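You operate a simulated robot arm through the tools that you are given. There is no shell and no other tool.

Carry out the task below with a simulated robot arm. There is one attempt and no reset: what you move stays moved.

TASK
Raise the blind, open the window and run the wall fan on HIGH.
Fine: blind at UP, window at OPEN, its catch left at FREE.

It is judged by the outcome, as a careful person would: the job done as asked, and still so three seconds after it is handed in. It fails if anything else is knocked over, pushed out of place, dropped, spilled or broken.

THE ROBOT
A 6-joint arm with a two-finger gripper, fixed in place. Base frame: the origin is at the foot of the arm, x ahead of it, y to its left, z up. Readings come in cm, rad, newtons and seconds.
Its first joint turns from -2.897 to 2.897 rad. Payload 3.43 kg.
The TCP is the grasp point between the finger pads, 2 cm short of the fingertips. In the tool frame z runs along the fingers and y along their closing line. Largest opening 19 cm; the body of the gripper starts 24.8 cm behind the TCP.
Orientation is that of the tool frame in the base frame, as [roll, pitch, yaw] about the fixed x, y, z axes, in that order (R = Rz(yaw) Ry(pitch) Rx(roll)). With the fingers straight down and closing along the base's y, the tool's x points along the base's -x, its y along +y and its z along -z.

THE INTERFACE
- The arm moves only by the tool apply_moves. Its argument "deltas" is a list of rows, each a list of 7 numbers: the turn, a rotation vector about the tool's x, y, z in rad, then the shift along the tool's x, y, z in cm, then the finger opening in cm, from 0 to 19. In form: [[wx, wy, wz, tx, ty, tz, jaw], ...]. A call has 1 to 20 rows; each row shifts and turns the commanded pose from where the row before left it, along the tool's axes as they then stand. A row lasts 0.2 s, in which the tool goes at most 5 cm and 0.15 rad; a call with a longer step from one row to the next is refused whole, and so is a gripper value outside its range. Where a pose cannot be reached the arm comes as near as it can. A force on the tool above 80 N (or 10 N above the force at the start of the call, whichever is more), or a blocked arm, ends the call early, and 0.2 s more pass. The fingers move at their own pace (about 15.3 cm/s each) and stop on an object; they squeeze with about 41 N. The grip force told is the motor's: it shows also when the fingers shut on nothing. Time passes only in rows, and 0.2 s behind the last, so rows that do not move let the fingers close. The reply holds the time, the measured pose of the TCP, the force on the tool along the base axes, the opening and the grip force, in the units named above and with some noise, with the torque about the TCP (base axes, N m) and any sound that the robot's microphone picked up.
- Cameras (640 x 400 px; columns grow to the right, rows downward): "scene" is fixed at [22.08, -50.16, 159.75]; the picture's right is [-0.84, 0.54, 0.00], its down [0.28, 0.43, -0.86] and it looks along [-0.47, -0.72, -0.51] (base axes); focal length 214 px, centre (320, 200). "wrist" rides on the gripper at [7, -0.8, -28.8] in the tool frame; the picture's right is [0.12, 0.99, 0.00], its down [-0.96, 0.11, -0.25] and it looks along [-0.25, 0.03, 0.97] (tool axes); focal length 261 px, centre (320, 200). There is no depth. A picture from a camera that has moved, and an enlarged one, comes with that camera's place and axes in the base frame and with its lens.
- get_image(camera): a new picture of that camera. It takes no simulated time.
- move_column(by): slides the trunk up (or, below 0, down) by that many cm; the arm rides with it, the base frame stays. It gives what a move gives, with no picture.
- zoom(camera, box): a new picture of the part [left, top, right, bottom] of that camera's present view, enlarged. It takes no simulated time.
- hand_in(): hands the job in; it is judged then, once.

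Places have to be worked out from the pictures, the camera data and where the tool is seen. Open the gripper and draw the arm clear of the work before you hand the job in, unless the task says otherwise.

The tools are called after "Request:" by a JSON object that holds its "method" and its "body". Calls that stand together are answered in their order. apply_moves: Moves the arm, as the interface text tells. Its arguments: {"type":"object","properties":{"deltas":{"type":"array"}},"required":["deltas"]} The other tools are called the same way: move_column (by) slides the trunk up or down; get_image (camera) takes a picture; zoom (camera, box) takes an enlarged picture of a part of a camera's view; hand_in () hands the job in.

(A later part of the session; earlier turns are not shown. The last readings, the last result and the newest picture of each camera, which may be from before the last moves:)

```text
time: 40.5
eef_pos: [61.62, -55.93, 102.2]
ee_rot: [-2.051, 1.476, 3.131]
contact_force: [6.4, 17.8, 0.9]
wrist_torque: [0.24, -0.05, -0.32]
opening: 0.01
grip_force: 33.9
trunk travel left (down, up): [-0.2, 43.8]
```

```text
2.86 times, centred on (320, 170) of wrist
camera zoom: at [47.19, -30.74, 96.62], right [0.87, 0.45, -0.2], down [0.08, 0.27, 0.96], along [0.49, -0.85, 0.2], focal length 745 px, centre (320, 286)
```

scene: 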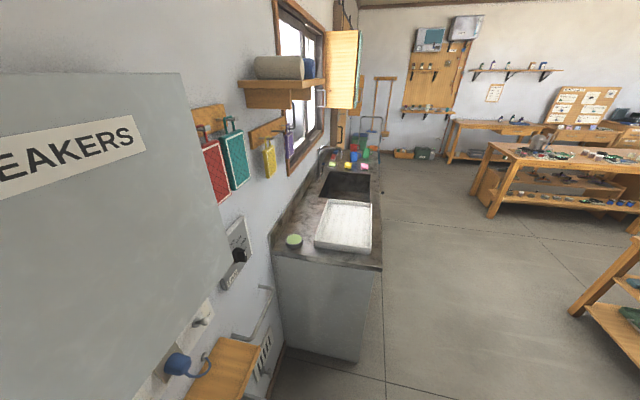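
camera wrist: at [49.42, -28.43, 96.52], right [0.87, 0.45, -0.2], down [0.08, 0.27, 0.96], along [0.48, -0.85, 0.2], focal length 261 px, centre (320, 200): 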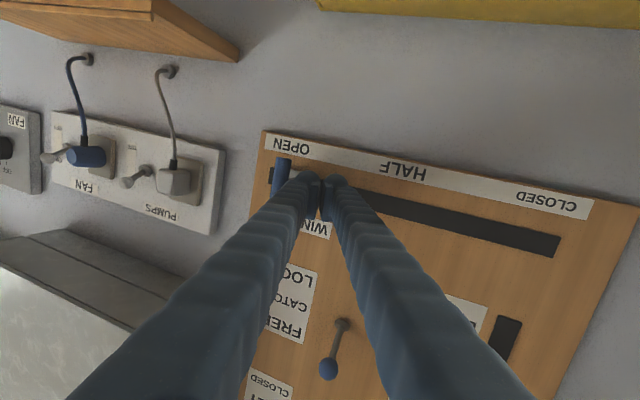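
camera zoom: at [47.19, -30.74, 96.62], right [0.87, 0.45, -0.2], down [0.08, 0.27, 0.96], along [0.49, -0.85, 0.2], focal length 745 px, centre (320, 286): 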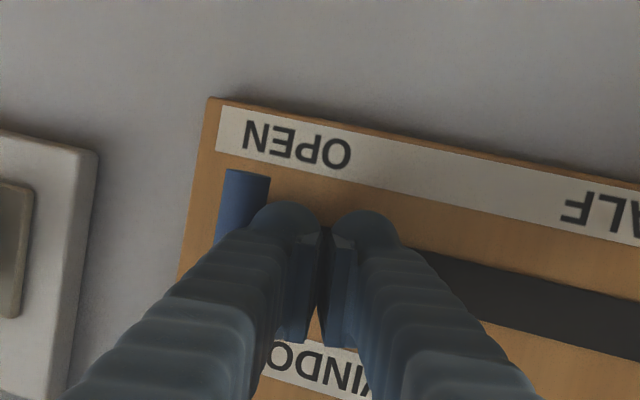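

A 19 N reaction indicates the end stop. I press slightly more to confirm, then back away.

Request:
{"method": "apply_moves", "body": {"deltas": [[0, 0, 0, 0.02, -0.35, 0.11, 0], [0, 0, 0, 0.02, -0.35, 0.11, 0]]}}

Request:
{"method": "apply_moves", "body": {"deltas": [[0, 0, 0, -0.06, 1.5, -0.4, 0], [0, 0, 0, 0, 0, -2, 0], [0, 0, 0, 0, 0, -2, 0], [0, 0, 0, 0, 0, 0, 0]]}}

Request:
{"method": "get_image", "body": {"camera": "wrist"}}

```text
time: 41.1
eef_pos: [61.53, -56.02, 102.17]
ee_rot: [-2.046, 1.47, -3.138]
contact_force: [32.6, 63.8, -6.6]
wrist_torque: [0.73, -0.49, -0.82]
opening: 0.0
grip_force: 34.6
trunk travel left (down, up): [-0.2, 43.8]
```

```text
time: 42.1
eef_pos: [60.63, -52.22, 103.25]
ee_rot: [-2.068, 1.471, 3.108]
contact_force: [1.3, 0.4, 0.0]
wrist_torque: [0.01, 0.02, 0.05]
opening: 0.0
grip_force: 33.7
out of reach, approached as far as the arm can: row 2, 3
trunk travel left (down, up): [-0.2, 43.8]
```

```text
taken
camera wrist: at [46.41, -26.85, 97.77], right [0.87, 0.44, -0.21], down [0.09, 0.27, 0.96], along [0.48, -0.85, 0.2], focal length 261 px, centre (320, 200)
```

wrist: 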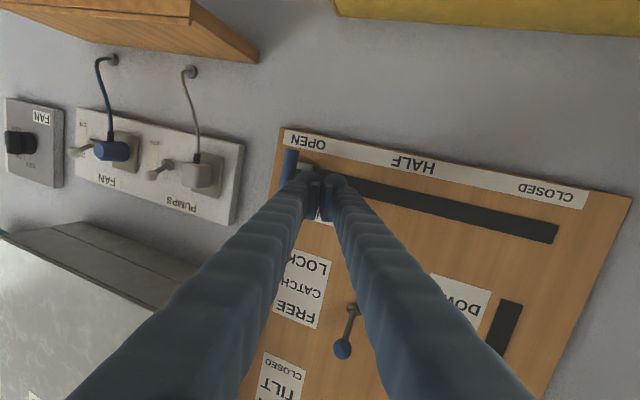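

Window is at OPEN against its stop. Now the fan: I zoom in on its plate and the power strip from here.

Request:
{"method": "zoom", "body": {"camera": "wrist", "box": [0, 80, 120, 200]}}

Request:
{"method": "zoom", "body": {"camera": "wrist", "box": [60, 90, 260, 230]}}

Request:
{"method": "zoom", "body": {"camera": "scene", "box": [180, 200, 290, 310]}}

Request:
{"method": "get_image", "body": {"camera": "scene"}}

```text
3.33 times, centred on (60, 140) of wrist
camera zoom: at [46.41, -26.85, 97.77], right [0.87, 0.44, -0.21], down [0.09, 0.27, 0.96], along [0.48, -0.85, 0.2], focal length 869 px, centre (1187, 400)
```

zoom: 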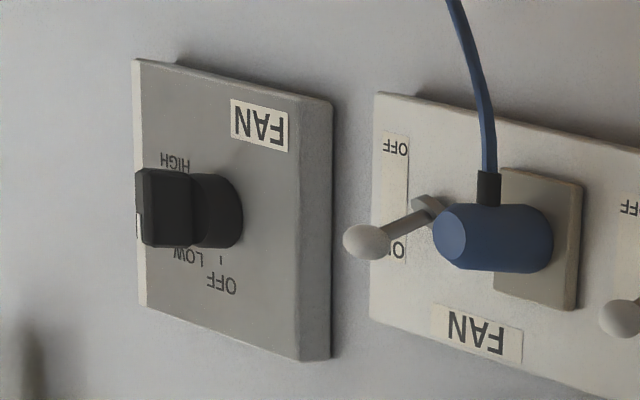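

```text
2.86 times, centred on (160, 160) of wrist
camera zoom: at [46.41, -26.85, 97.77], right [0.87, 0.44, -0.21], down [0.09, 0.27, 0.96], along [0.48, -0.85, 0.2], focal length 745 px, centre (777, 314)
```

zoom: 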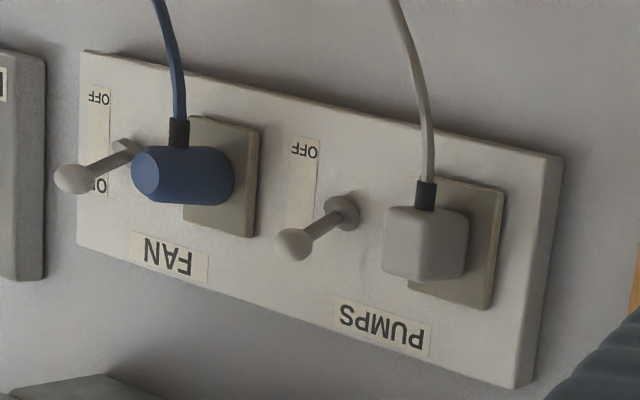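

```text
3.64 times, centred on (235, 255) of scene
camera zoom: at [22.08, -50.16, 159.75], right [-0.84, 0.54, 0.0], down [0.28, 0.43, -0.86], along [-0.47, -0.72, -0.51], focal length 780 px, centre (629, 0)
```

zoom: 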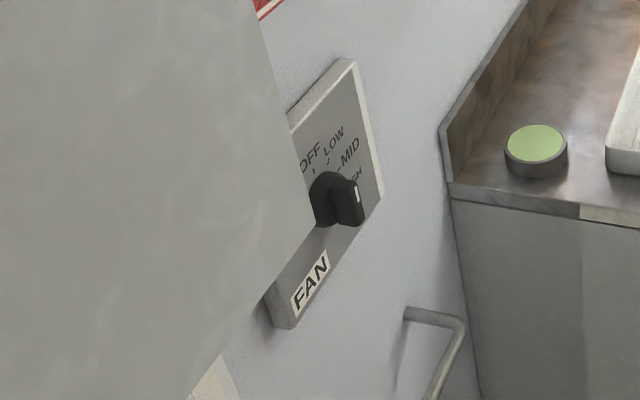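

```text
taken
```

scene: 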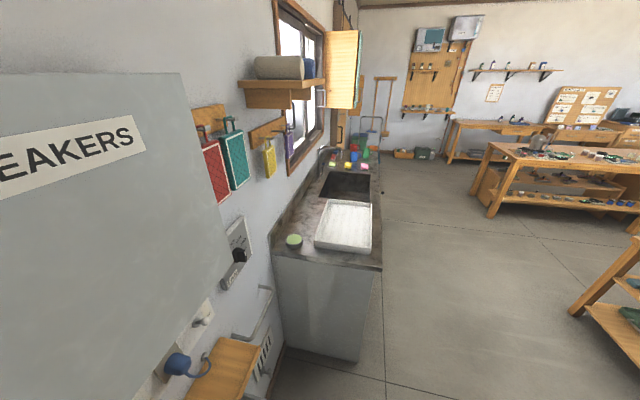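

The FAN dial labels run OFF–LOW–MID–HIGH clockwise, but I need a frontal view of the knob. I tilt the tool down while backing away so the arm can retract, before swinging right past the breaker box.

Request:
{"method": "apply_moves", "body": {"deltas": [[0, 0.12, 0, 0, 0, -0.5, 0], [0, 0.12, 0, 0, 0, -1, 0], [0, 0.12, 0, 0, 0, -2, 0], [0, 0.12, 0, 0, 0, -2, 0], [0, 0.12, 0, 0, 0, -2.5, 0], [0, 0.12, 0, 0, 0, -2.5, 0]]}}

Request:
{"method": "get_image", "body": {"camera": "wrist"}}

```text
time: 43.5
eef_pos: [56.93, -43.58, 107.68]
ee_rot: [-3.029, 0.804, 2.121]
contact_force: [0.4, 0.2, -0.4]
wrist_torque: [-0.05, 0.0, -0.02]
opening: 0.0
grip_force: 34.2
trunk travel left (down, up): [-0.2, 43.8]
```

```text
taken
camera wrist: at [45.5, -20.65, 122.56], right [0.84, 0.52, -0.16], down [0.38, -0.35, 0.85], along [0.39, -0.78, -0.49], focal length 261 px, centre (320, 200)
```

wrist: 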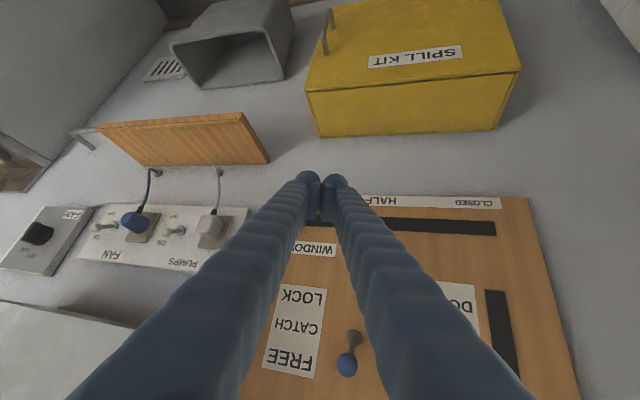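

The arm is retracted at n≈71, s≈9, z≈108 with the tool tilted down. The breaker box spans s −48…−10 above z≈124 with its front at n≈77, so I swing right along n≈68–70 below/in front of it toward s≈−45.

Request:
{"method": "apply_moves", "body": {"deltas": [[0, 0, 0, -0.48, -3.75, 0.93, 0], [0, 0, 0, -0.48, -3.75, 0.93, 0], [0, 0, 0, -0.48, -3.75, 0.93, 0], [0, 0, 0, -0.48, -3.75, 0.93, 0], [0, 0, 0, -0.48, -3.75, 0.93, 0], [0, 0, 0, -0.48, -3.75, 0.93, 0], [0, 0, 0, -0.48, -3.75, 0.93, 0]]}}

Request:
{"method": "get_image", "body": {"camera": "wrist"}}

Request:
{"method": "get_image", "body": {"camera": "scene"}}

```text
time: 45.1
eef_pos: [36.36, -62.14, 107.34]
ee_rot: [-3.027, 0.805, 2.124]
contact_force: [-0.4, -0.2, 0.1]
wrist_torque: [-0.04, 0.0, 0.0]
opening: 0.04
grip_force: 34.1
trunk travel left (down, up): [-0.2, 43.8]
```

```text
taken
camera wrist: at [24.92, -39.23, 122.19], right [0.84, 0.52, -0.17], down [0.38, -0.35, 0.85], along [0.39, -0.78, -0.49], focal length 261 px, centre (320, 200)
```

wrist: 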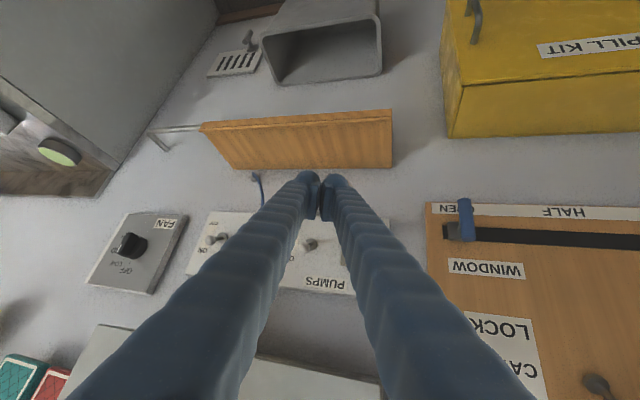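

```text
taken
```

scene: 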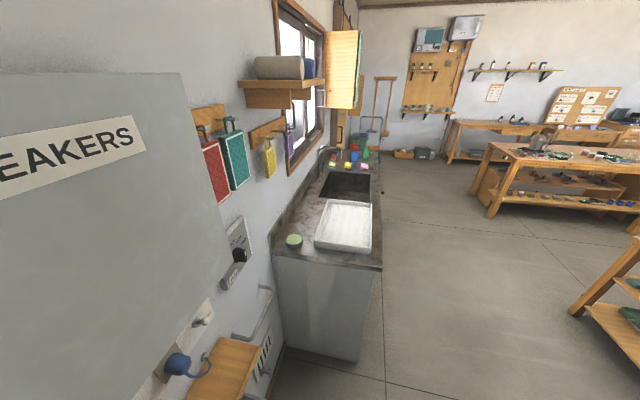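

No contact and the path ahead is clear. I continue the swing to s≈−45.

Request:
{"method": "apply_moves", "body": {"deltas": [[0, 0, 0, -0.48, -3.75, 0.93, 0], [0, 0, 0, -0.48, -3.75, 0.93, 0], [0, 0, 0, -0.48, -3.75, 0.93, 0], [0, 0, 0, -0.48, -3.75, 0.93, 0], [0, 0, 0, -0.48, -3.75, 0.93, 0], [0, 0, 0, -0.48, -3.75, 0.93, 0], [0, 0, 0, -0.48, -3.75, 0.93, 0]]}}

Request:
{"method": "get_image", "body": {"camera": "wrist"}}

Request:
{"method": "get_image", "body": {"camera": "scene"}}

```text
time: 46.7
eef_pos: [16.03, -80.22, 107.49]
ee_rot: [-3.026, 0.806, 2.122]
contact_force: [-0.5, -0.2, -0.6]
wrist_torque: [-0.03, 0.03, 0.0]
opening: 0.0
grip_force: 34.2
trunk travel left (down, up): [-0.2, 43.8]
```

```text
taken
camera wrist: at [4.8, -57.28, 122.44], right [0.84, 0.52, -0.16], down [0.38, -0.35, 0.85], along [0.38, -0.78, -0.49], focal length 261 px, centre (320, 200)
```

wrist: 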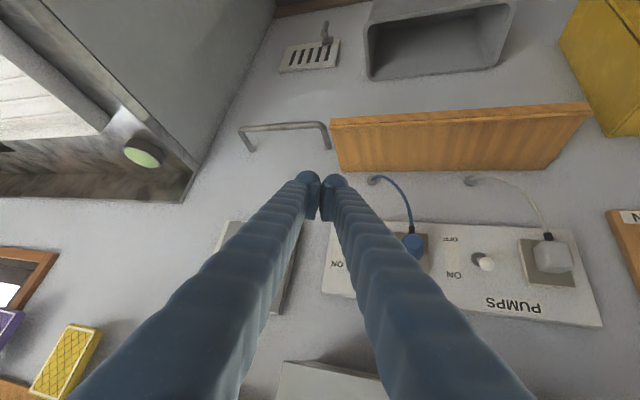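

```text
taken
```

scene: 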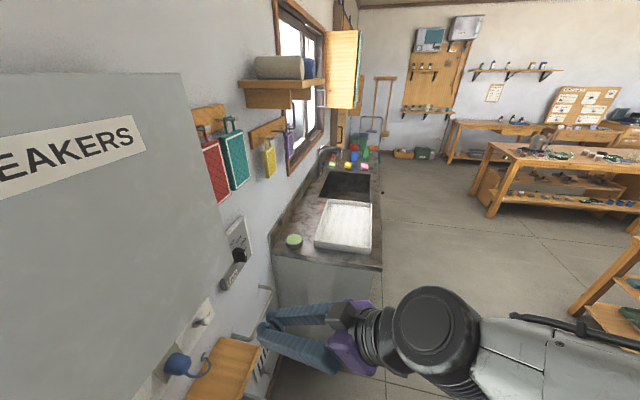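

The fan plate is hidden behind the closed fingers, so I open the jaws wide to look between them.

Request:
{"method": "apply_moves", "body": {"deltas": [[0, 0, 0, 0, -2, 0, 19], [0, 0, 0, 0, -2, 0, 19], [0, 0, 0, 0, 0, 0, 19]]}}

Request:
{"method": "get_image", "body": {"camera": "wrist"}}

Request:
{"method": "zoom", "body": {"camera": "wrist", "box": [200, 180, 400, 320]}}

```text
time: 47.5
eef_pos: [12.57, -81.9, 107.77]
ee_rot: [-3.028, 0.803, 2.124]
contact_force: [0.2, 0.8, -0.5]
wrist_torque: [0.01, -0.04, 0.06]
opening: 18.98
grip_force: 0.0
trunk travel left (down, up): [-0.2, 43.8]
```

```text
taken
camera wrist: at [1.17, -58.96, 122.62], right [0.84, 0.52, -0.16], down [0.38, -0.35, 0.85], along [0.38, -0.78, -0.49], focal length 261 px, centre (320, 200)
```

wrist: 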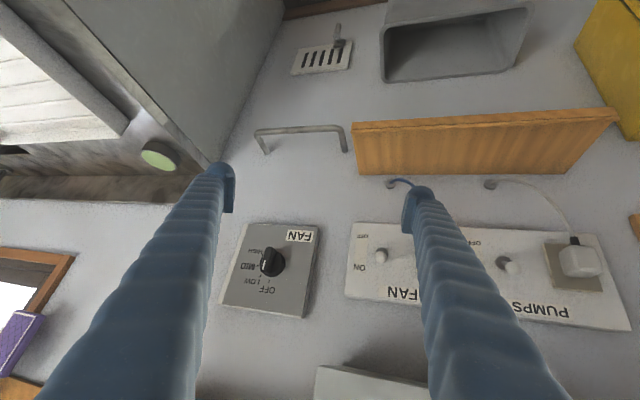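

```text
2.86 times, centred on (300, 250) of wrist
camera zoom: at [1.17, -58.96, 122.62], right [0.84, 0.52, -0.16], down [0.38, -0.35, 0.85], along [0.38, -0.78, -0.49], focal length 745 px, centre (377, 57)
```

zoom: 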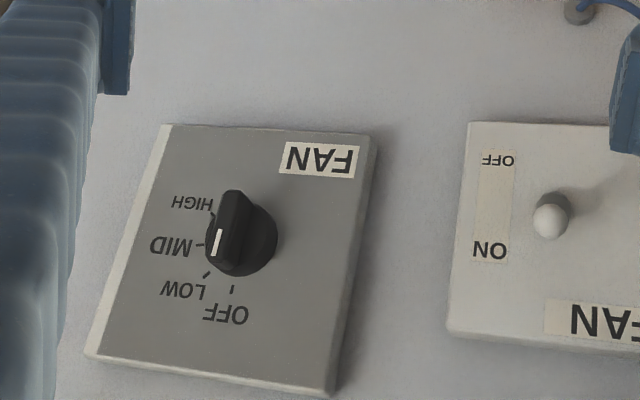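

Frontal view: the pointer bar is vertical with its white mark toward OFF; LOW/MID/HIGH follow clockwise at about 45° spacing, so HIGH is ~135° clockwise. Knob is at about n≈84.5, s≈−61.9, z≈110.5. I orient the tool square to the wall here with jaws partly closed.

Request:
{"method": "apply_moves", "body": {"deltas": [[-0.094, -0.0102, -0.09, 0, 0, 0, 8], [-0.094, -0.0102, -0.09, 0, 0, 0, 8], [-0.094, -0.0102, -0.09, 0, 0, 0, 8], [0, -0.127, 0, 0, 0, 0, 8], [0, -0.127, 0, 0, 0, 0, 8], [0, -0.127, 0, 0, 0, 0, 8], [0, -0.127, 0, 0, 0, 0, 8], [0, -0.127, 0, 0, 0, 0, 8], [0, -0.127, 0, 0, 0, 0, 8], [0, 0, 0.07, 0, 0, 0, 8]]}}

Request:
{"method": "get_image", "body": {"camera": "wrist"}}

Request:
{"method": "get_image", "body": {"camera": "scene"}}

```text
time: 49.7
eef_pos: [12.51, -81.93, 107.9]
ee_rot: [-1.582, 1.563, -2.295]
contact_force: [0.8, -0.8, -0.2]
wrist_torque: [-0.08, -0.09, 0.11]
opening: 8.0
grip_force: 0.1
trunk travel left (down, up): [-0.2, 43.8]
```

```text
taken
camera wrist: at [-9.95, -63.95, 100.9], right [0.65, 0.75, -0.13], down [-0.11, 0.25, 0.96], along [0.76, -0.61, 0.25], focal length 261 px, centre (320, 200)
```

wrist: 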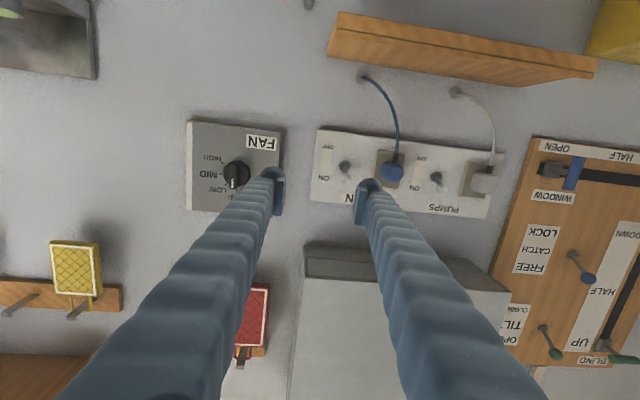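

```text
taken
```

scene: 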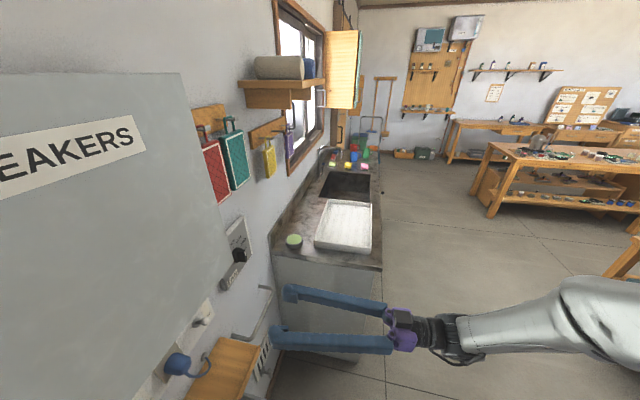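

All board controls look right from here (blind UP, catch FREE, window OPEN, tilt OPEN). The tool is level; I trim the heading and move in front of the fan knob, stopping at n≈74.

Request:
{"method": "apply_moves", "body": {"deltas": [[0.073, 0, 0, 0, 0, 0, 8], [0, 0, 0, -0.575, -3.3, 1.9, 8], [0, 0, 0, -0.575, -3.3, 1.9, 8], [0, 0, 0, -0.575, -3.3, 1.9, 8], [0, 0, 0, -0.575, -3.3, 1.9, 8]]}}

Request:
{"method": "get_image", "body": {"camera": "wrist"}}

Request:
{"method": "zoom", "body": {"camera": "wrist", "box": [240, 120, 400, 260]}}

Request:
{"method": "zoom", "body": {"camera": "scene", "box": [180, 180, 360, 360]}}

```text
time: 50.9
eef_pos: [8.95, -96.52, 110.56]
ee_rot: [-1.559, 1.562, -2.342]
contact_force: [-0.6, -0.7, 0.9]
wrist_torque: [0.02, 0.03, -0.09]
opening: 8.01
grip_force: 0.1
trunk travel left (down, up): [-0.2, 43.8]
```

```text
taken
camera wrist: at [-12.14, -76.83, 103.51], right [0.7, 0.7, -0.13], down [-0.09, 0.26, 0.96], along [0.71, -0.66, 0.25], focal length 261 px, centre (320, 200)
```

wrist: 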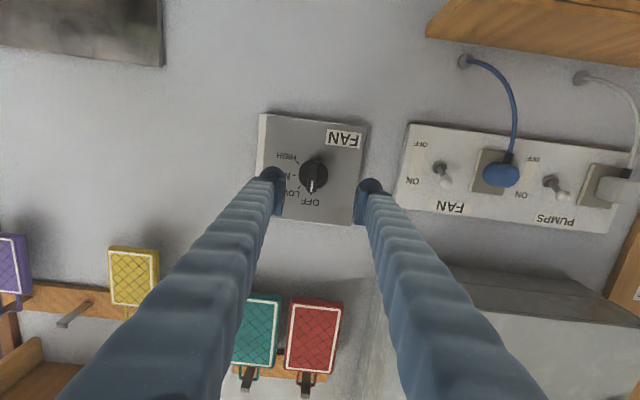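

```text
2.86 times, centred on (320, 190) of wrist
camera zoom: at [-12.14, -76.83, 103.51], right [0.7, 0.7, -0.13], down [-0.09, 0.26, 0.96], along [0.71, -0.66, 0.25], focal length 745 px, centre (320, 229)
```

zoom: 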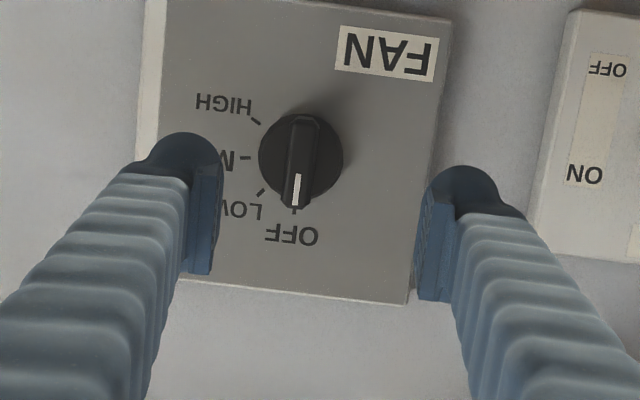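

```text
2.22 times, centred on (270, 270) of scene
camera zoom: at [22.08, -50.16, 159.75], right [-0.84, 0.54, 0.0], down [0.28, 0.43, -0.86], along [-0.47, -0.72, -0.51], focal length 477 px, centre (431, 44)
```

zoom: 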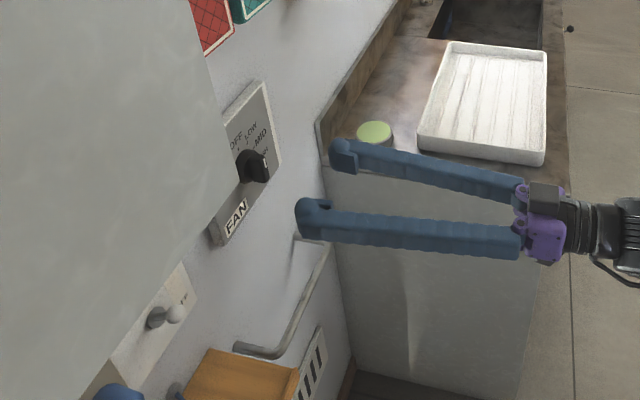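

The knob clearly points at OFF; I place its bar face at n≈84.0, s≈−63.0, z≈109.9. Before engaging I test in free air that the wrist can turn the needed +2.36 rad.

Request:
{"method": "apply_moves", "body": {"deltas": [[0, 0, 0, 0.6, -1.1, 0, 4], [0, 0, 0.131, 0, 0, 0, 4], [0, 0, 0.131, 0, 0, 0, 4], [0, 0, 0.131, 0, 0, 0, 4], [0, 0, 0.131, 0, 0, 0, 4], [0, 0, 0.131, 0, 0, 0, 4], [0, 0, 0.131, 0, 0, 0, 4], [0, 0, 0.131, 0, 0, 0, 4], [0, 0, 0.131, 0, 0, 0, 4], [0, 0, 0.131, 0, 0, 0, 4], [0, 0, 0.131, 0, 0, 0, 4], [0, 0, 0.131, 0, 0, 0, 4], [0, 0, 0.131, 0, 0, 0, 4], [0, 0, 0.131, 0, 0, 0, 4], [0, 0, 0.131, 0, 0, 0, 4], [0, 0, 0.131, 0, 0, 0, 4], [0, 0, 0.131, 0, 0, 0, 4], [0, 0, 0.131, 0, 0, 0, 4], [0, 0, 0.131, 0, 0, 0, 4]]}}

Request:
{"method": "get_image", "body": {"camera": "wrist"}}

```text
time: 54.9
eef_pos: [7.89, -97.3, 109.68]
ee_rot: [1.57, -0.779, 0.788]
contact_force: [-0.1, 0.6, 1.0]
wrist_torque: [0.02, 0.02, 0.0]
opening: 4.0
grip_force: 0.1
trunk travel left (down, up): [-0.2, 43.8]
```

```text
taken
camera wrist: at [-8.54, -73.09, 114.16], right [-0.43, -0.44, 0.79], down [-0.71, -0.37, -0.6], along [0.55, -0.82, -0.15], focal length 261 px, centre (320, 200)
```

wrist: 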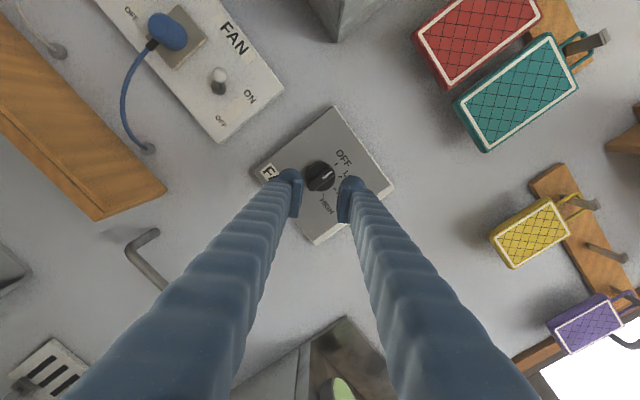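

The full rotation is reachable. I turn back and move 5 cm closer to the knob.

Request:
{"method": "apply_moves", "body": {"deltas": [[0, 0, -0.131, 0, 0, 0, 4], [0, 0, -0.131, 0, 0, 0, 4], [0, 0, -0.131, 0, 0, 0, 4], [0, 0, -0.131, 0, 0, 0, 4], [0, 0, -0.131, 0, 0, 0, 4], [0, 0, -0.131, 0, 0, 0, 4], [0, 0, -0.131, 0, 0, 0, 4], [0, 0, -0.131, 0, 0, 0, 4], [0, 0, -0.131, 0, 0, 0, 4], [0, 0, -0.131, 0, 0, 0, 4], [0, 0, -0.131, 0, 0, 0, 4], [0, 0, -0.131, 0, 0, 0, 4], [0, 0, -0.131, 0, 0, 0, 4], [0, 0, -0.131, 0, 0, 0, 4], [0, 0, -0.131, 0, 0, 0, 4], [0, 0, -0.131, 0, 0, 0, 4], [0, 0, -0.131, 0, 0, 0, 4], [0, 0, -0.131, 0, 0, 0, 4], [0, 0, 0, 0, 0, 2.5, 4], [0, 0, 0, 0, 0, 2.5, 4]]}}

Request:
{"method": "zoom", "body": {"camera": "wrist", "box": [240, 120, 400, 260]}}

Request:
{"method": "zoom", "body": {"camera": "scene", "box": [190, 200, 310, 300]}}

```text
time: 59.1
eef_pos: [11.42, -100.85, 109.69]
ee_rot: [-1.604, 1.562, -2.389]
contact_force: [-1.4, 0.0, -0.3]
wrist_torque: [0.05, 0.04, 0.0]
opening: 4.0
grip_force: 0.1
trunk travel left (down, up): [-0.2, 43.8]
```

```text
2.86 times, centred on (320, 190) of wrist
camera zoom: at [-9.68, -81.19, 102.74], right [0.7, 0.7, -0.13], down [-0.09, 0.26, 0.96], along [0.71, -0.66, 0.25], focal length 745 px, centre (320, 229)
```

zoom: 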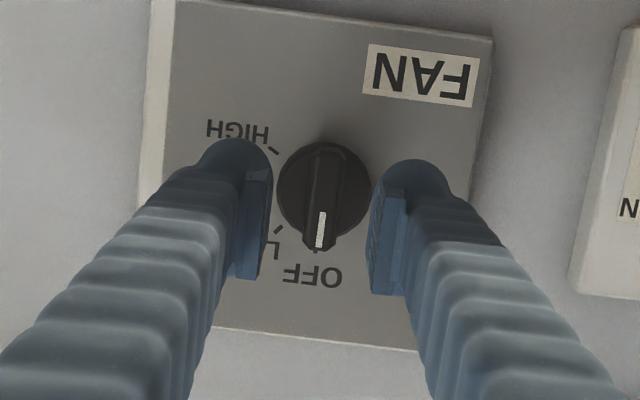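

```text
4.00 times, centred on (250, 250) of scene
camera zoom: at [22.08, -50.16, 159.75], right [-0.84, 0.54, 0.0], down [0.28, 0.43, -0.86], along [-0.47, -0.72, -0.51], focal length 858 px, centre (600, 0)
```

zoom: 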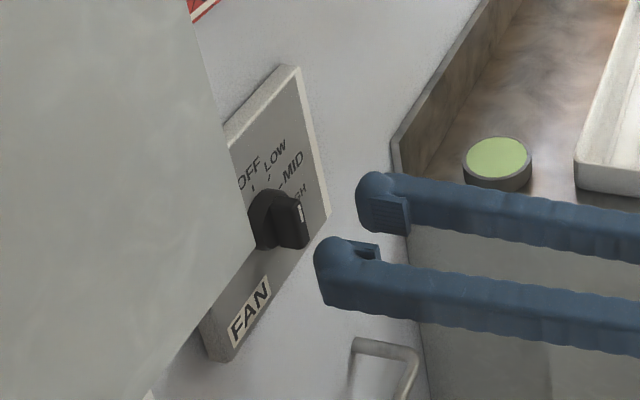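

Alignment is good (knob at s≈−63.3, z≈109.8 versus TCP −63.2, 109.7). I advance so the pads straddle the pointer bar.

Request:
{"method": "apply_moves", "body": {"deltas": [[0, 0, 0, 0, 0, 1.2, 4], [0, 0, 0, 0, 0, 1.2, 4], [0, 0, 0, 0, 0, 0.8, 4], [0, 0, 0, 0, 0, 0.5, 4]]}}

Request:
{"method": "zoom", "body": {"camera": "scene", "box": [190, 200, 310, 300]}}

Request:
{"method": "zoom", "body": {"camera": "wrist", "box": [240, 120, 400, 260]}}

```text
time: 60.1
eef_pos: [14.15, -103.25, 109.63]
ee_rot: [-1.616, 1.561, -2.399]
contact_force: [0.2, 0.2, 0.0]
wrist_torque: [-0.03, 0.0, 0.01]
opening: 4.0
grip_force: 0.1
trunk travel left (down, up): [-0.2, 43.8]
```

```text
4.00 times, centred on (250, 250) of scene
camera zoom: at [22.08, -50.16, 159.75], right [-0.84, 0.54, 0.0], down [0.28, 0.43, -0.86], along [-0.47, -0.72, -0.51], focal length 858 px, centre (600, 0)
```

zoom: 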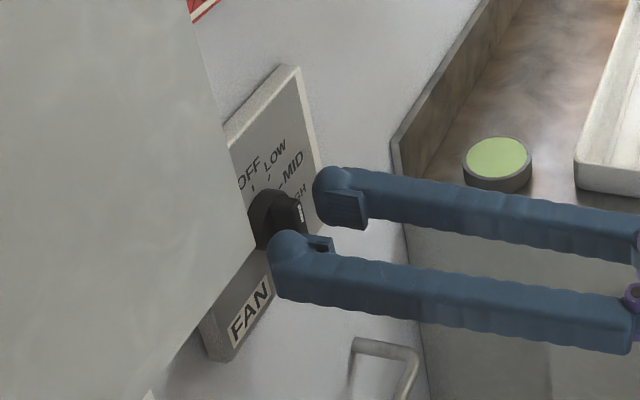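

```text
2.86 times, centred on (320, 190) of wrist
camera zoom: at [-7.01, -83.84, 102.66], right [0.7, 0.7, -0.13], down [-0.09, 0.26, 0.96], along [0.71, -0.66, 0.24], focal length 745 px, centre (320, 229)
```

zoom: 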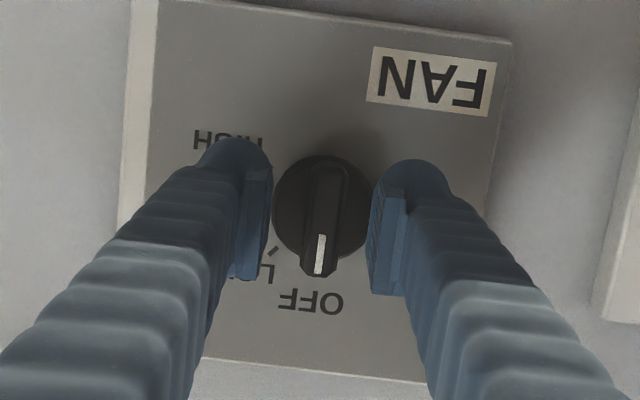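

No contact yet, with the tips only about 1 cm past the bar's face. I go 0.8 cm deeper and watch the force.

Request:
{"method": "apply_moves", "body": {"deltas": [[0, 0, 0, 0, -0.1, 0.4, 4], [0, 0, 0, 0, 0, 0.4, 4]]}}

Request:
{"method": "zoom", "body": {"camera": "scene", "box": [190, 200, 310, 300]}}

Request:
{"method": "zoom", "body": {"camera": "wrist", "box": [240, 120, 400, 260]}}

```text
time: 60.7
eef_pos: [14.67, -104.16, 109.8]
ee_rot: [-1.578, 1.562, -2.363]
contact_force: [0.6, 0.6, -0.1]
wrist_torque: [0.01, 0.04, 0.02]
opening: 4.02
grip_force: 0.0
trunk travel left (down, up): [-0.2, 43.8]
```

```text
4.00 times, centred on (250, 250) of scene
camera zoom: at [22.08, -50.16, 159.75], right [-0.84, 0.54, 0.0], down [0.28, 0.43, -0.86], along [-0.47, -0.72, -0.51], focal length 858 px, centre (600, 0)
```

zoom: 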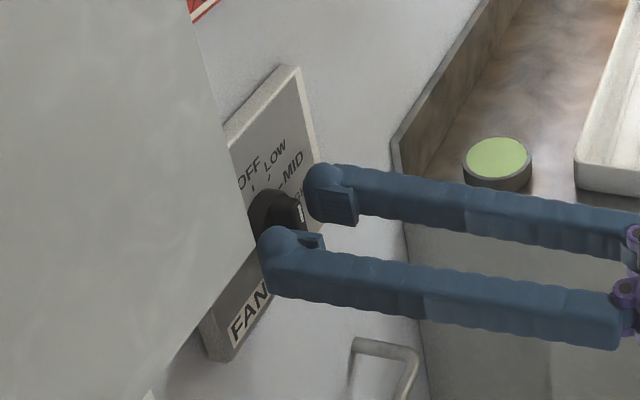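

```text
2.86 times, centred on (320, 190) of wrist
camera zoom: at [-6.47, -84.53, 102.74], right [0.7, 0.7, -0.13], down [-0.09, 0.26, 0.96], along [0.71, -0.66, 0.25], focal length 745 px, centre (320, 229)
```

zoom: 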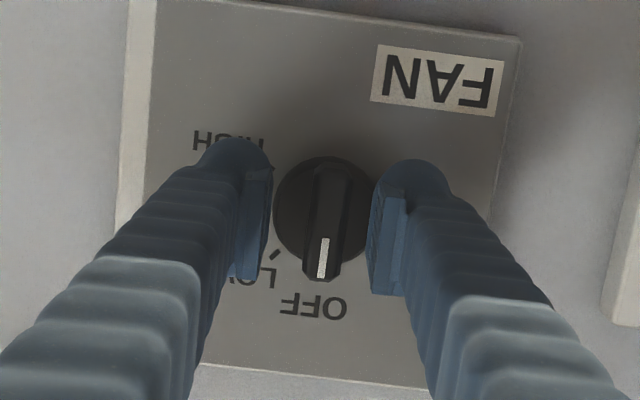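

The bar lies between the pads at TCP depth (n≈84.0). I close the jaws on it.

Request:
{"method": "apply_moves", "body": {"deltas": [[0, 0, 0, 0, 0, 0, 2], [0, 0, 0, 0, 0, 0, 0], [0, 0, 0, 0, 0, 0, 0]]}}

Request:
{"method": "zoom", "body": {"camera": "wrist", "box": [240, 120, 400, 260]}}

```text
time: 61.5
eef_pos: [14.86, -103.93, 109.72]
ee_rot: [-1.681, 1.56, -2.461]
contact_force: [9.9, 22.6, -4.0]
wrist_torque: [0.08, -0.29, 0.22]
opening: 1.48
grip_force: 44.6
trunk travel left (down, up): [-0.2, 43.8]
```

```text
2.86 times, centred on (320, 190) of wrist
camera zoom: at [-6.28, -84.41, 102.77], right [0.7, 0.71, -0.13], down [-0.09, 0.26, 0.96], along [0.71, -0.66, 0.24], focal length 745 px, centre (320, 229)
```

zoom: 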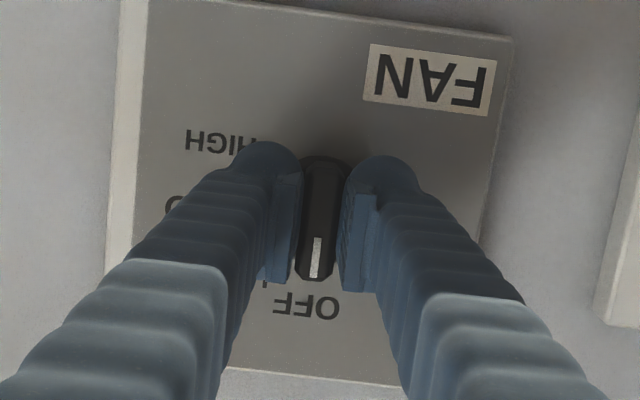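

Gripped at 1.48 cm with a ~24 N side load, meaning the knob is about 2–3 mm to the left of my command. I trim that and begin turning clockwise.

Request:
{"method": "apply_moves", "body": {"deltas": [[0, 0, 0, -0.15, 0.25, 0, 0], [0, 0, 0.1, 0, 0, 0, 0], [0, 0, 0.13, 0, 0, 0, 0], [0, 0, 0.13, 0, 0, 0, 0]]}}

```text
time: 62.5
eef_pos: [15.0, -103.85, 109.75]
ee_rot: [1.577, 1.219, 0.794]
contact_force: [8.1, 20.7, -13.5]
wrist_torque: [0.04, 0.11, 0.18]
opening: 1.51
grip_force: 44.9
trunk travel left (down, up): [-0.2, 43.8]
```

It turns with modest forces (20 N side, 13 N down). I trim toward the knob axis and continue the rotation.

Request:
{"method": "apply_moves", "body": {"deltas": [[0, 0, 0, 0.25, 0.2, -0.1, 0], [0, 0, 0.12, 0, 0, 0, 0], [0, 0, 0.12, 0, 0, 0, 0], [0, 0, 0.12, 0, 0, 0, 0]]}}

Request:
{"method": "get_image", "body": {"camera": "wrist"}}

```text
time: 63.5
eef_pos: [15.0, -103.86, 109.76]
ee_rot: [1.571, 0.86, 0.788]
contact_force: [10.7, -6.6, -2.1]
wrist_torque: [-0.03, 0.0, -0.06]
opening: 1.5
grip_force: 45.1
trunk travel left (down, up): [-0.2, 43.8]
```

```text
taken
camera wrist: at [-2.63, -80.74, 103.96], right [0.59, 0.59, 0.56], down [-0.56, -0.21, 0.8], along [0.59, -0.78, 0.21], focal length 261 px, centre (320, 200)
```

wrist: 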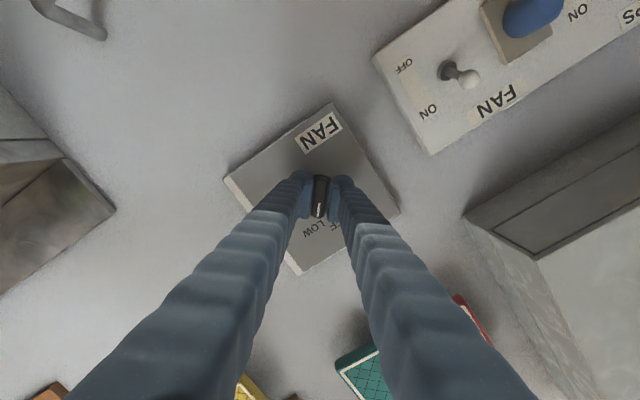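

The knob is following (now ≈41°, near LOW) with low forces. I continue the turn toward HIGH.

Request:
{"method": "apply_moves", "body": {"deltas": [[0, 0, 0.125, 0, 0, 0, 0], [0, 0, 0.125, 0, 0, 0, 0], [0, 0, 0.125, 0, 0, 0, 0], [0, 0, 0.125, 0, 0, 0, 0], [0, 0, 0.125, 0, 0, 0, 0], [0, 0, 0.125, 0, 0, 0, 0]]}}

```text
time: 64.9
eef_pos: [15.04, -103.71, 110.0]
ee_rot: [1.569, 0.112, 0.788]
contact_force: [17.6, -11.4, 17.6]
wrist_torque: [-0.13, -0.02, 0.13]
opening: 1.52
grip_force: 45.1
trunk travel left (down, up): [-0.2, 43.8]
```

About 84° turned (near MID). I trim slightly for the small up/forward loads and continue toward 135°.

Request:
{"method": "apply_moves", "body": {"deltas": [[0, 0, 0.06, -0.02, 0.15, 0.1, 0], [0, 0, 0.12, 0, 0, 0, 0], [0, 0, 0.12, 0, 0, 0, 0], [0, 0, 0.12, 0, 0, 0, 0], [0, 0, 0.12, 0, 0, 0, 0], [0, 0, 0.12, 0, 0, 0, 0]]}}

Request:
{"method": "get_image", "body": {"camera": "wrist"}}

Request:
{"method": "zoom", "body": {"camera": "wrist", "box": [240, 120, 400, 260]}}

```text
time: 66.3
eef_pos: [15.0, -103.73, 110.11]
ee_rot: [1.568, -0.548, 0.79]
contact_force: [21.2, -23.4, 33.2]
wrist_torque: [-0.72, 0.43, 0.0]
opening: 1.54
grip_force: 44.3
trunk travel left (down, up): [-0.2, 43.8]
```

```text
taken
camera wrist: at [-0.88, -78.91, 113.09], right [-0.29, -0.29, 0.91], down [-0.8, -0.45, -0.4], along [0.53, -0.84, -0.1], focal length 261 px, centre (320, 200)
```

wrist: 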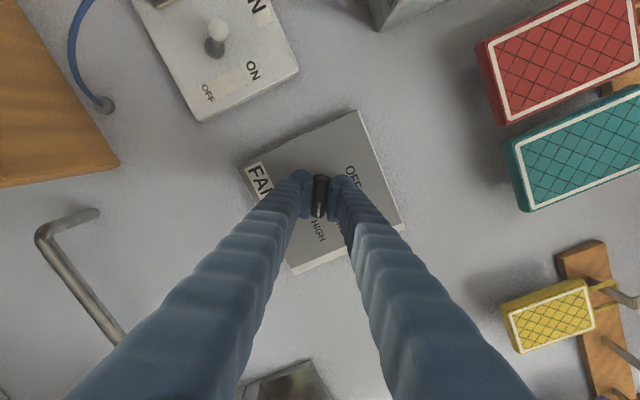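

```text
2.86 times, centred on (320, 190) of wrist
camera zoom: at [-0.88, -78.91, 113.09], right [-0.29, -0.29, 0.91], down [-0.8, -0.45, -0.4], along [0.53, -0.84, -0.1], focal length 745 px, centre (320, 229)
```

zoom: 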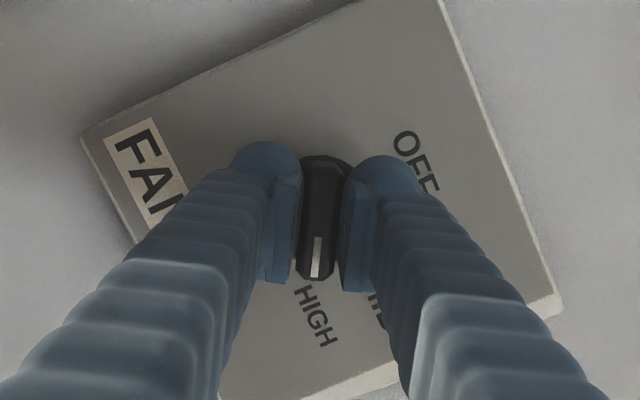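

The knob has turned ≈121°, its mark points at HIGH, and a 0.8 N·m torque now resists – the tick spacing is ~40°, so this is the HIGH position. I relieve the load slightly, then open and back off to verify.

Request:
{"method": "apply_moves", "body": {"deltas": [[0, 0, 0, 0.13, 0.21, 0.12, 0], [0, 0, 0, 0, 0, 0, 0]]}}

Request:
{"method": "apply_moves", "body": {"deltas": [[0, 0, 0, 0, 0, 0, 4], [0, 0, 0, 0, 0, 0, 4], [0, 0, 0, 0, 0, -2, 4], [0, 0, 0, 0, 0, -3, 6], [0, 0, 0, 0, 0, -3, 8], [0, 0, 0, 0, 0, 0, 8]]}}

Request:
{"method": "zoom", "body": {"camera": "wrist", "box": [220, 80, 420, 280]}}

Request:
{"method": "get_image", "body": {"camera": "scene"}}

```text
time: 66.9
eef_pos: [15.04, -103.74, 110.05]
ee_rot: [1.572, -0.549, 0.788]
contact_force: [10.6, -8.9, 24.2]
wrist_torque: [-0.66, 0.35, 0.15]
opening: 1.52
grip_force: 45.2
trunk travel left (down, up): [-0.2, 43.8]
```

```text
time: 68.3
eef_pos: [9.28, -98.26, 110.14]
ee_rot: [1.572, -0.551, 0.788]
contact_force: [0.3, 0.3, 0.2]
wrist_torque: [0.03, 0.06, 0.0]
opening: 8.0
grip_force: 0.0
trunk travel left (down, up): [-0.2, 43.8]
```

```text
2.00 times, centred on (320, 180) of wrist
camera zoom: at [-6.63, -73.43, 113.1], right [-0.29, -0.3, 0.91], down [-0.8, -0.45, -0.4], along [0.53, -0.84, -0.1], focal length 521 px, centre (320, 240)
```

zoom: 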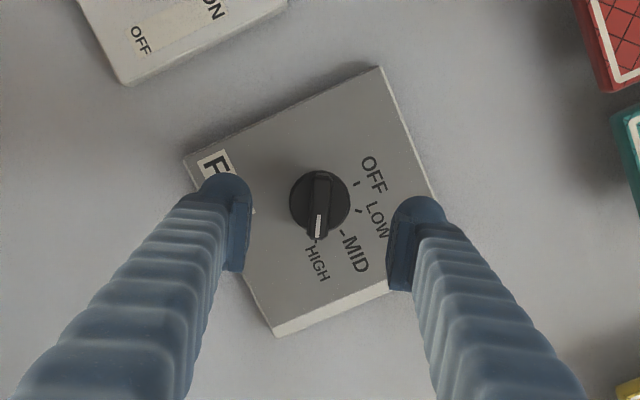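

```text
taken
```

scene: 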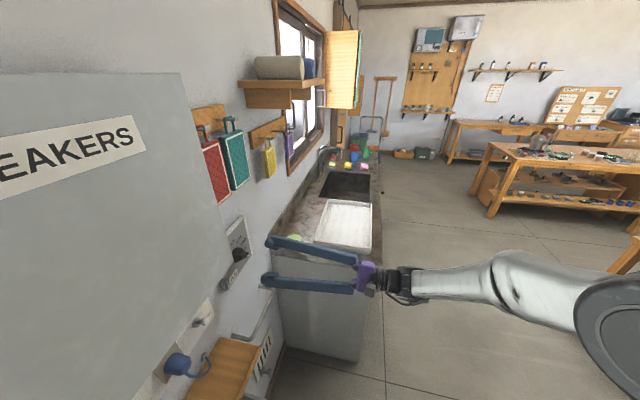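

The knob now sits at HIGH. No fan sound has been reported though, so I want to confirm the fan actually runs: I retreat, roll the wrist back and raise the trunk to look higher along the wall for the fan.

Request:
{"method": "apply_moves", "body": {"deltas": [[0, 0, 0, 0, 0, -3, 8], [0, 0, 0, 0, 0, -3, 8], [0, 0, 0, 0, 0, -3, 8], [0, 0, 0, 0, 0, -3, 8], [0, 0, -0.131, 0, 0, 0, 8], [0, 0, -0.131, 0, 0, 0, 8], [0, 0, -0.131, 0, 0, 0, 8], [0, 0, -0.131, 0, 0, 0, 8], [0, 0, -0.131, 0, 0, 0, 8], [0, 0, -0.131, 0, 0, 0, 8], [0, 0, -0.131, 0, 0, 0, 8], [0, 0, -0.131, 0, 0, 0, 8], [0, 0, -0.131, 0, 0, 0, 8], [0, 0, -0.131, 0, 0, 0, 8], [0, 0, -0.131, 0, 0, 0, 8], [0, 0, -0.131, 0, 0, 0, 8], [0, 0, -0.131, 0, 0, 0, 8], [0, 0, -0.131, 0, 0, 0, 8], [0, 0, -0.131, 0, 0, 0, 8], [0, 0, -0.131, 0, 0, 0, 8]]}}

Request:
{"method": "get_image", "body": {"camera": "wrist"}}

```text
time: 72.5
eef_pos: [0.8, -89.74, 110.16]
ee_rot: [1.584, 1.549, 0.801]
contact_force: [-0.3, 0.2, 1.0]
wrist_torque: [0.0, 0.0, -0.01]
opening: 8.0
grip_force: 0.0
trunk travel left (down, up): [-0.2, 43.8]
```

```text
taken
camera wrist: at [-20.12, -69.99, 103.14], right [0.7, 0.71, -0.1], down [-0.11, 0.24, 0.96], along [0.7, -0.67, 0.25], focal length 261 px, centre (320, 200)
```

wrist: 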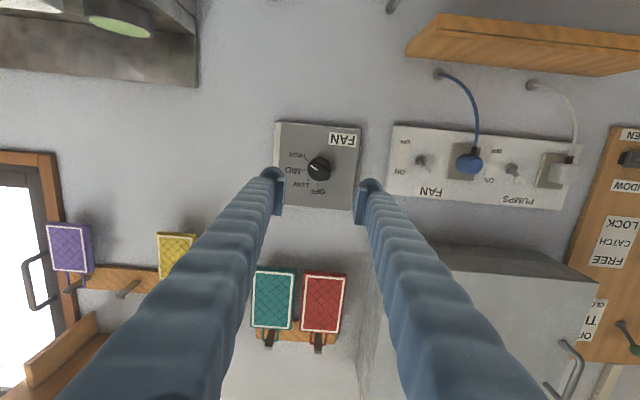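

I zoom on the toggles and knob from this frontal vantage.

Request:
{"method": "zoom", "body": {"camera": "wrist", "box": [260, 100, 600, 230]}}

Request:
{"method": "zoom", "body": {"camera": "wrist", "box": [390, 120, 490, 200]}}

Request:
{"method": "zoom", "body": {"camera": "wrist", "box": [270, 110, 370, 210]}}

```text
1.88 times, centred on (430, 165) of wrist
camera zoom: at [-20.12, -69.99, 103.14], right [0.7, 0.71, -0.1], down [-0.11, 0.24, 0.96], along [0.7, -0.67, 0.25], focal length 491 px, centre (113, 266)
```

zoom: 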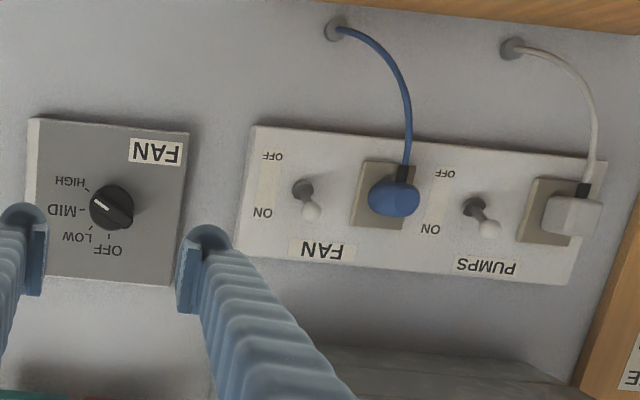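

```text
5.00 times, centred on (440, 160) of wrist
camera zoom: at [-20.12, -69.99, 103.14], right [0.7, 0.71, -0.1], down [-0.11, 0.24, 0.96], along [0.7, -0.67, 0.25], focal length 1303 px, centre (-280, 400)
```

zoom: 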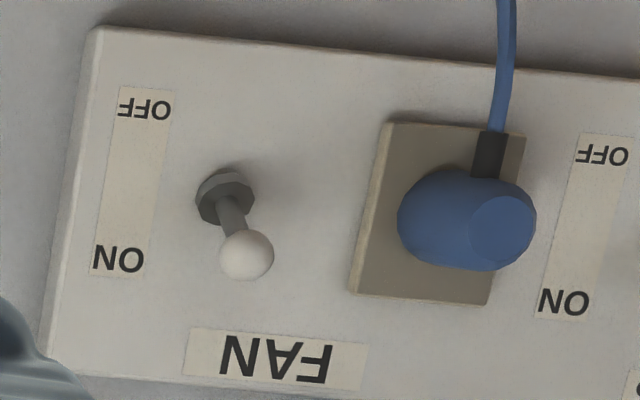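

```text
4.00 times, centred on (320, 160) of wrist
camera zoom: at [-20.12, -69.99, 103.14], right [0.7, 0.71, -0.1], down [-0.11, 0.24, 0.96], along [0.7, -0.67, 0.25], focal length 1043 px, centre (320, 360)
```

zoom: 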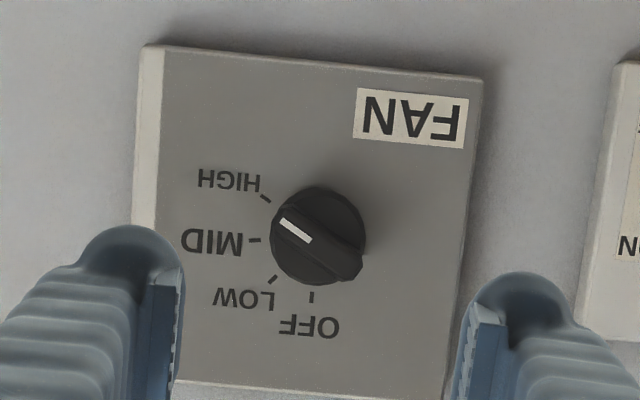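

Pointer is aligned with the HIGH tick and the FAN toggle and plug are ON/in. I raise the trunk to look higher for the fan itself.

Request:
{"method": "move_column", "body": {"by": 35}}

Request:
{"method": "get_image", "body": {"camera": "wrist"}}

Request:
{"method": "get_image", "body": {"camera": "scene"}}

```text
time: 75.9
eef_pos: [0.81, -89.67, 145.17]
ee_rot: [1.584, 1.546, 0.801]
contact_force: [-0.3, -0.1, 0.0]
wrist_torque: [0.0, 0.02, 0.02]
opening: 8.01
grip_force: 0.0
trunk travel left (down, up): [-35.2, 8.8]
```

```text
taken
camera wrist: at [-20.11, -69.99, 138.13], right [0.7, 0.71, -0.1], down [-0.11, 0.24, 0.96], along [0.7, -0.67, 0.25], focal length 261 px, centre (320, 200)
```

wrist: 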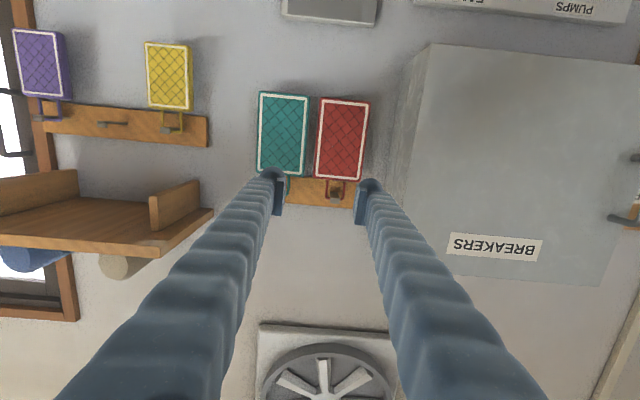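

```text
taken
```

scene: 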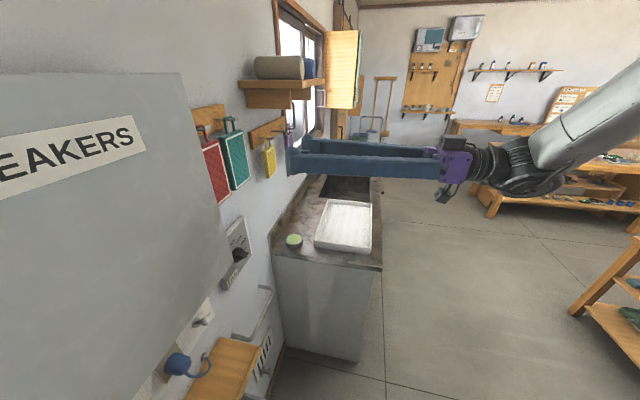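

The wall fan is visible above. I compare its blades in two pictures separated by a short wait to see if it spins.

Request:
{"method": "zoom", "body": {"camera": "wrist", "box": [230, 300, 430, 400]}}

Request:
{"method": "apply_moves", "body": {"deltas": [[0, 0, 0, 0, 0, 0, 8]]}}

Request:
{"method": "zoom", "body": {"camera": "wrist", "box": [230, 300, 430, 400]}}

```text
3.20 times, centred on (330, 350) of wrist
camera zoom: at [-20.11, -69.99, 138.13], right [0.7, 0.71, -0.1], down [-0.11, 0.24, 0.96], along [0.7, -0.67, 0.25], focal length 834 px, centre (288, -280)
```

zoom: 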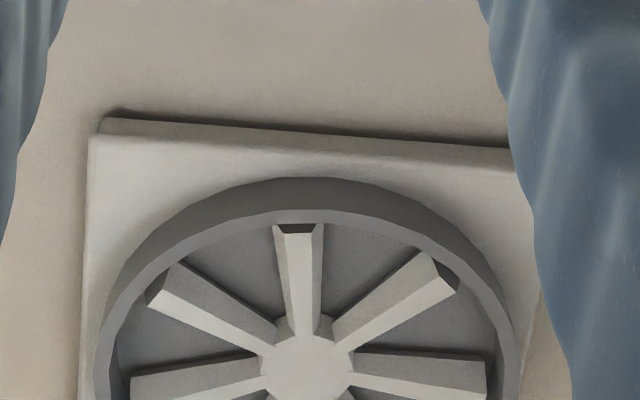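

```text
time: 76.3
eef_pos: [0.87, -89.71, 145.12]
ee_rot: [1.581, 1.545, 0.799]
contact_force: [0.2, 0.2, -0.2]
wrist_torque: [0.0, 0.01, 0.03]
opening: 8.01
grip_force: 0.1
trunk travel left (down, up): [-35.2, 8.8]
```

```text
3.20 times, centred on (330, 350) of wrist
camera zoom: at [-20.11, -69.99, 138.14], right [0.7, 0.71, -0.1], down [-0.11, 0.24, 0.96], along [0.7, -0.67, 0.25], focal length 834 px, centre (288, -280)
```

zoom: 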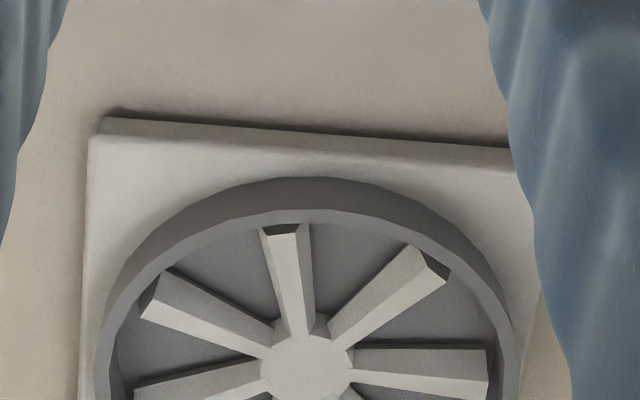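

The blades have moved between frames, so the fan is turning. One more check after a different interval to make sure it isn't just coasting.

Request:
{"method": "apply_moves", "body": {"deltas": [[0, 0, 0, 0, 0, 0, 8], [0, 0, 0, 0, 0, 0, 8]]}}

Request:
{"method": "zoom", "body": {"camera": "wrist", "box": [230, 300, 430, 400]}}

Request:
{"method": "get_image", "body": {"camera": "wrist"}}

```text
time: 76.9
eef_pos: [0.79, -89.8, 145.02]
ee_rot: [1.581, 1.547, 0.801]
contact_force: [0.5, -0.1, 0.1]
wrist_torque: [-0.01, 0.0, -0.05]
opening: 8.01
grip_force: 0.1
trunk travel left (down, up): [-35.2, 8.8]
```

```text
3.20 times, centred on (330, 350) of wrist
camera zoom: at [-20.11, -69.99, 138.15], right [0.7, 0.71, -0.1], down [-0.11, 0.24, 0.96], along [0.7, -0.67, 0.25], focal length 834 px, centre (288, -280)
```

zoom: 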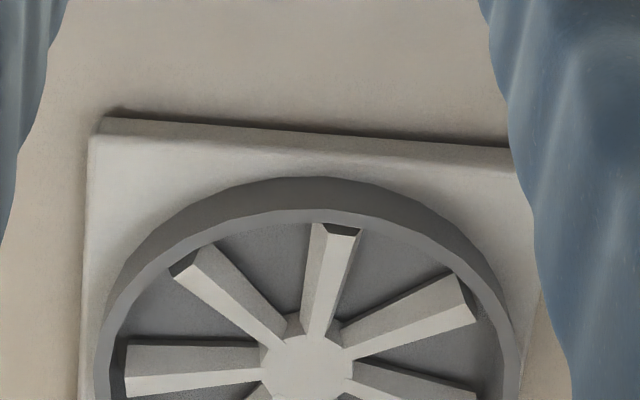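

```text
taken
camera wrist: at [-20.11, -69.99, 138.15], right [0.7, 0.71, -0.1], down [-0.11, 0.24, 0.96], along [0.7, -0.67, 0.25], focal length 261 px, centre (320, 200)
```

wrist: 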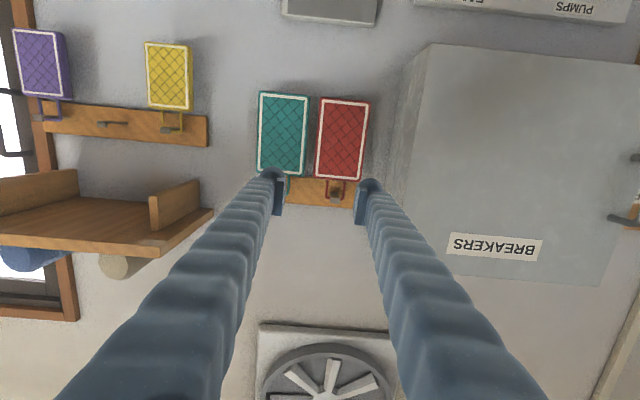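

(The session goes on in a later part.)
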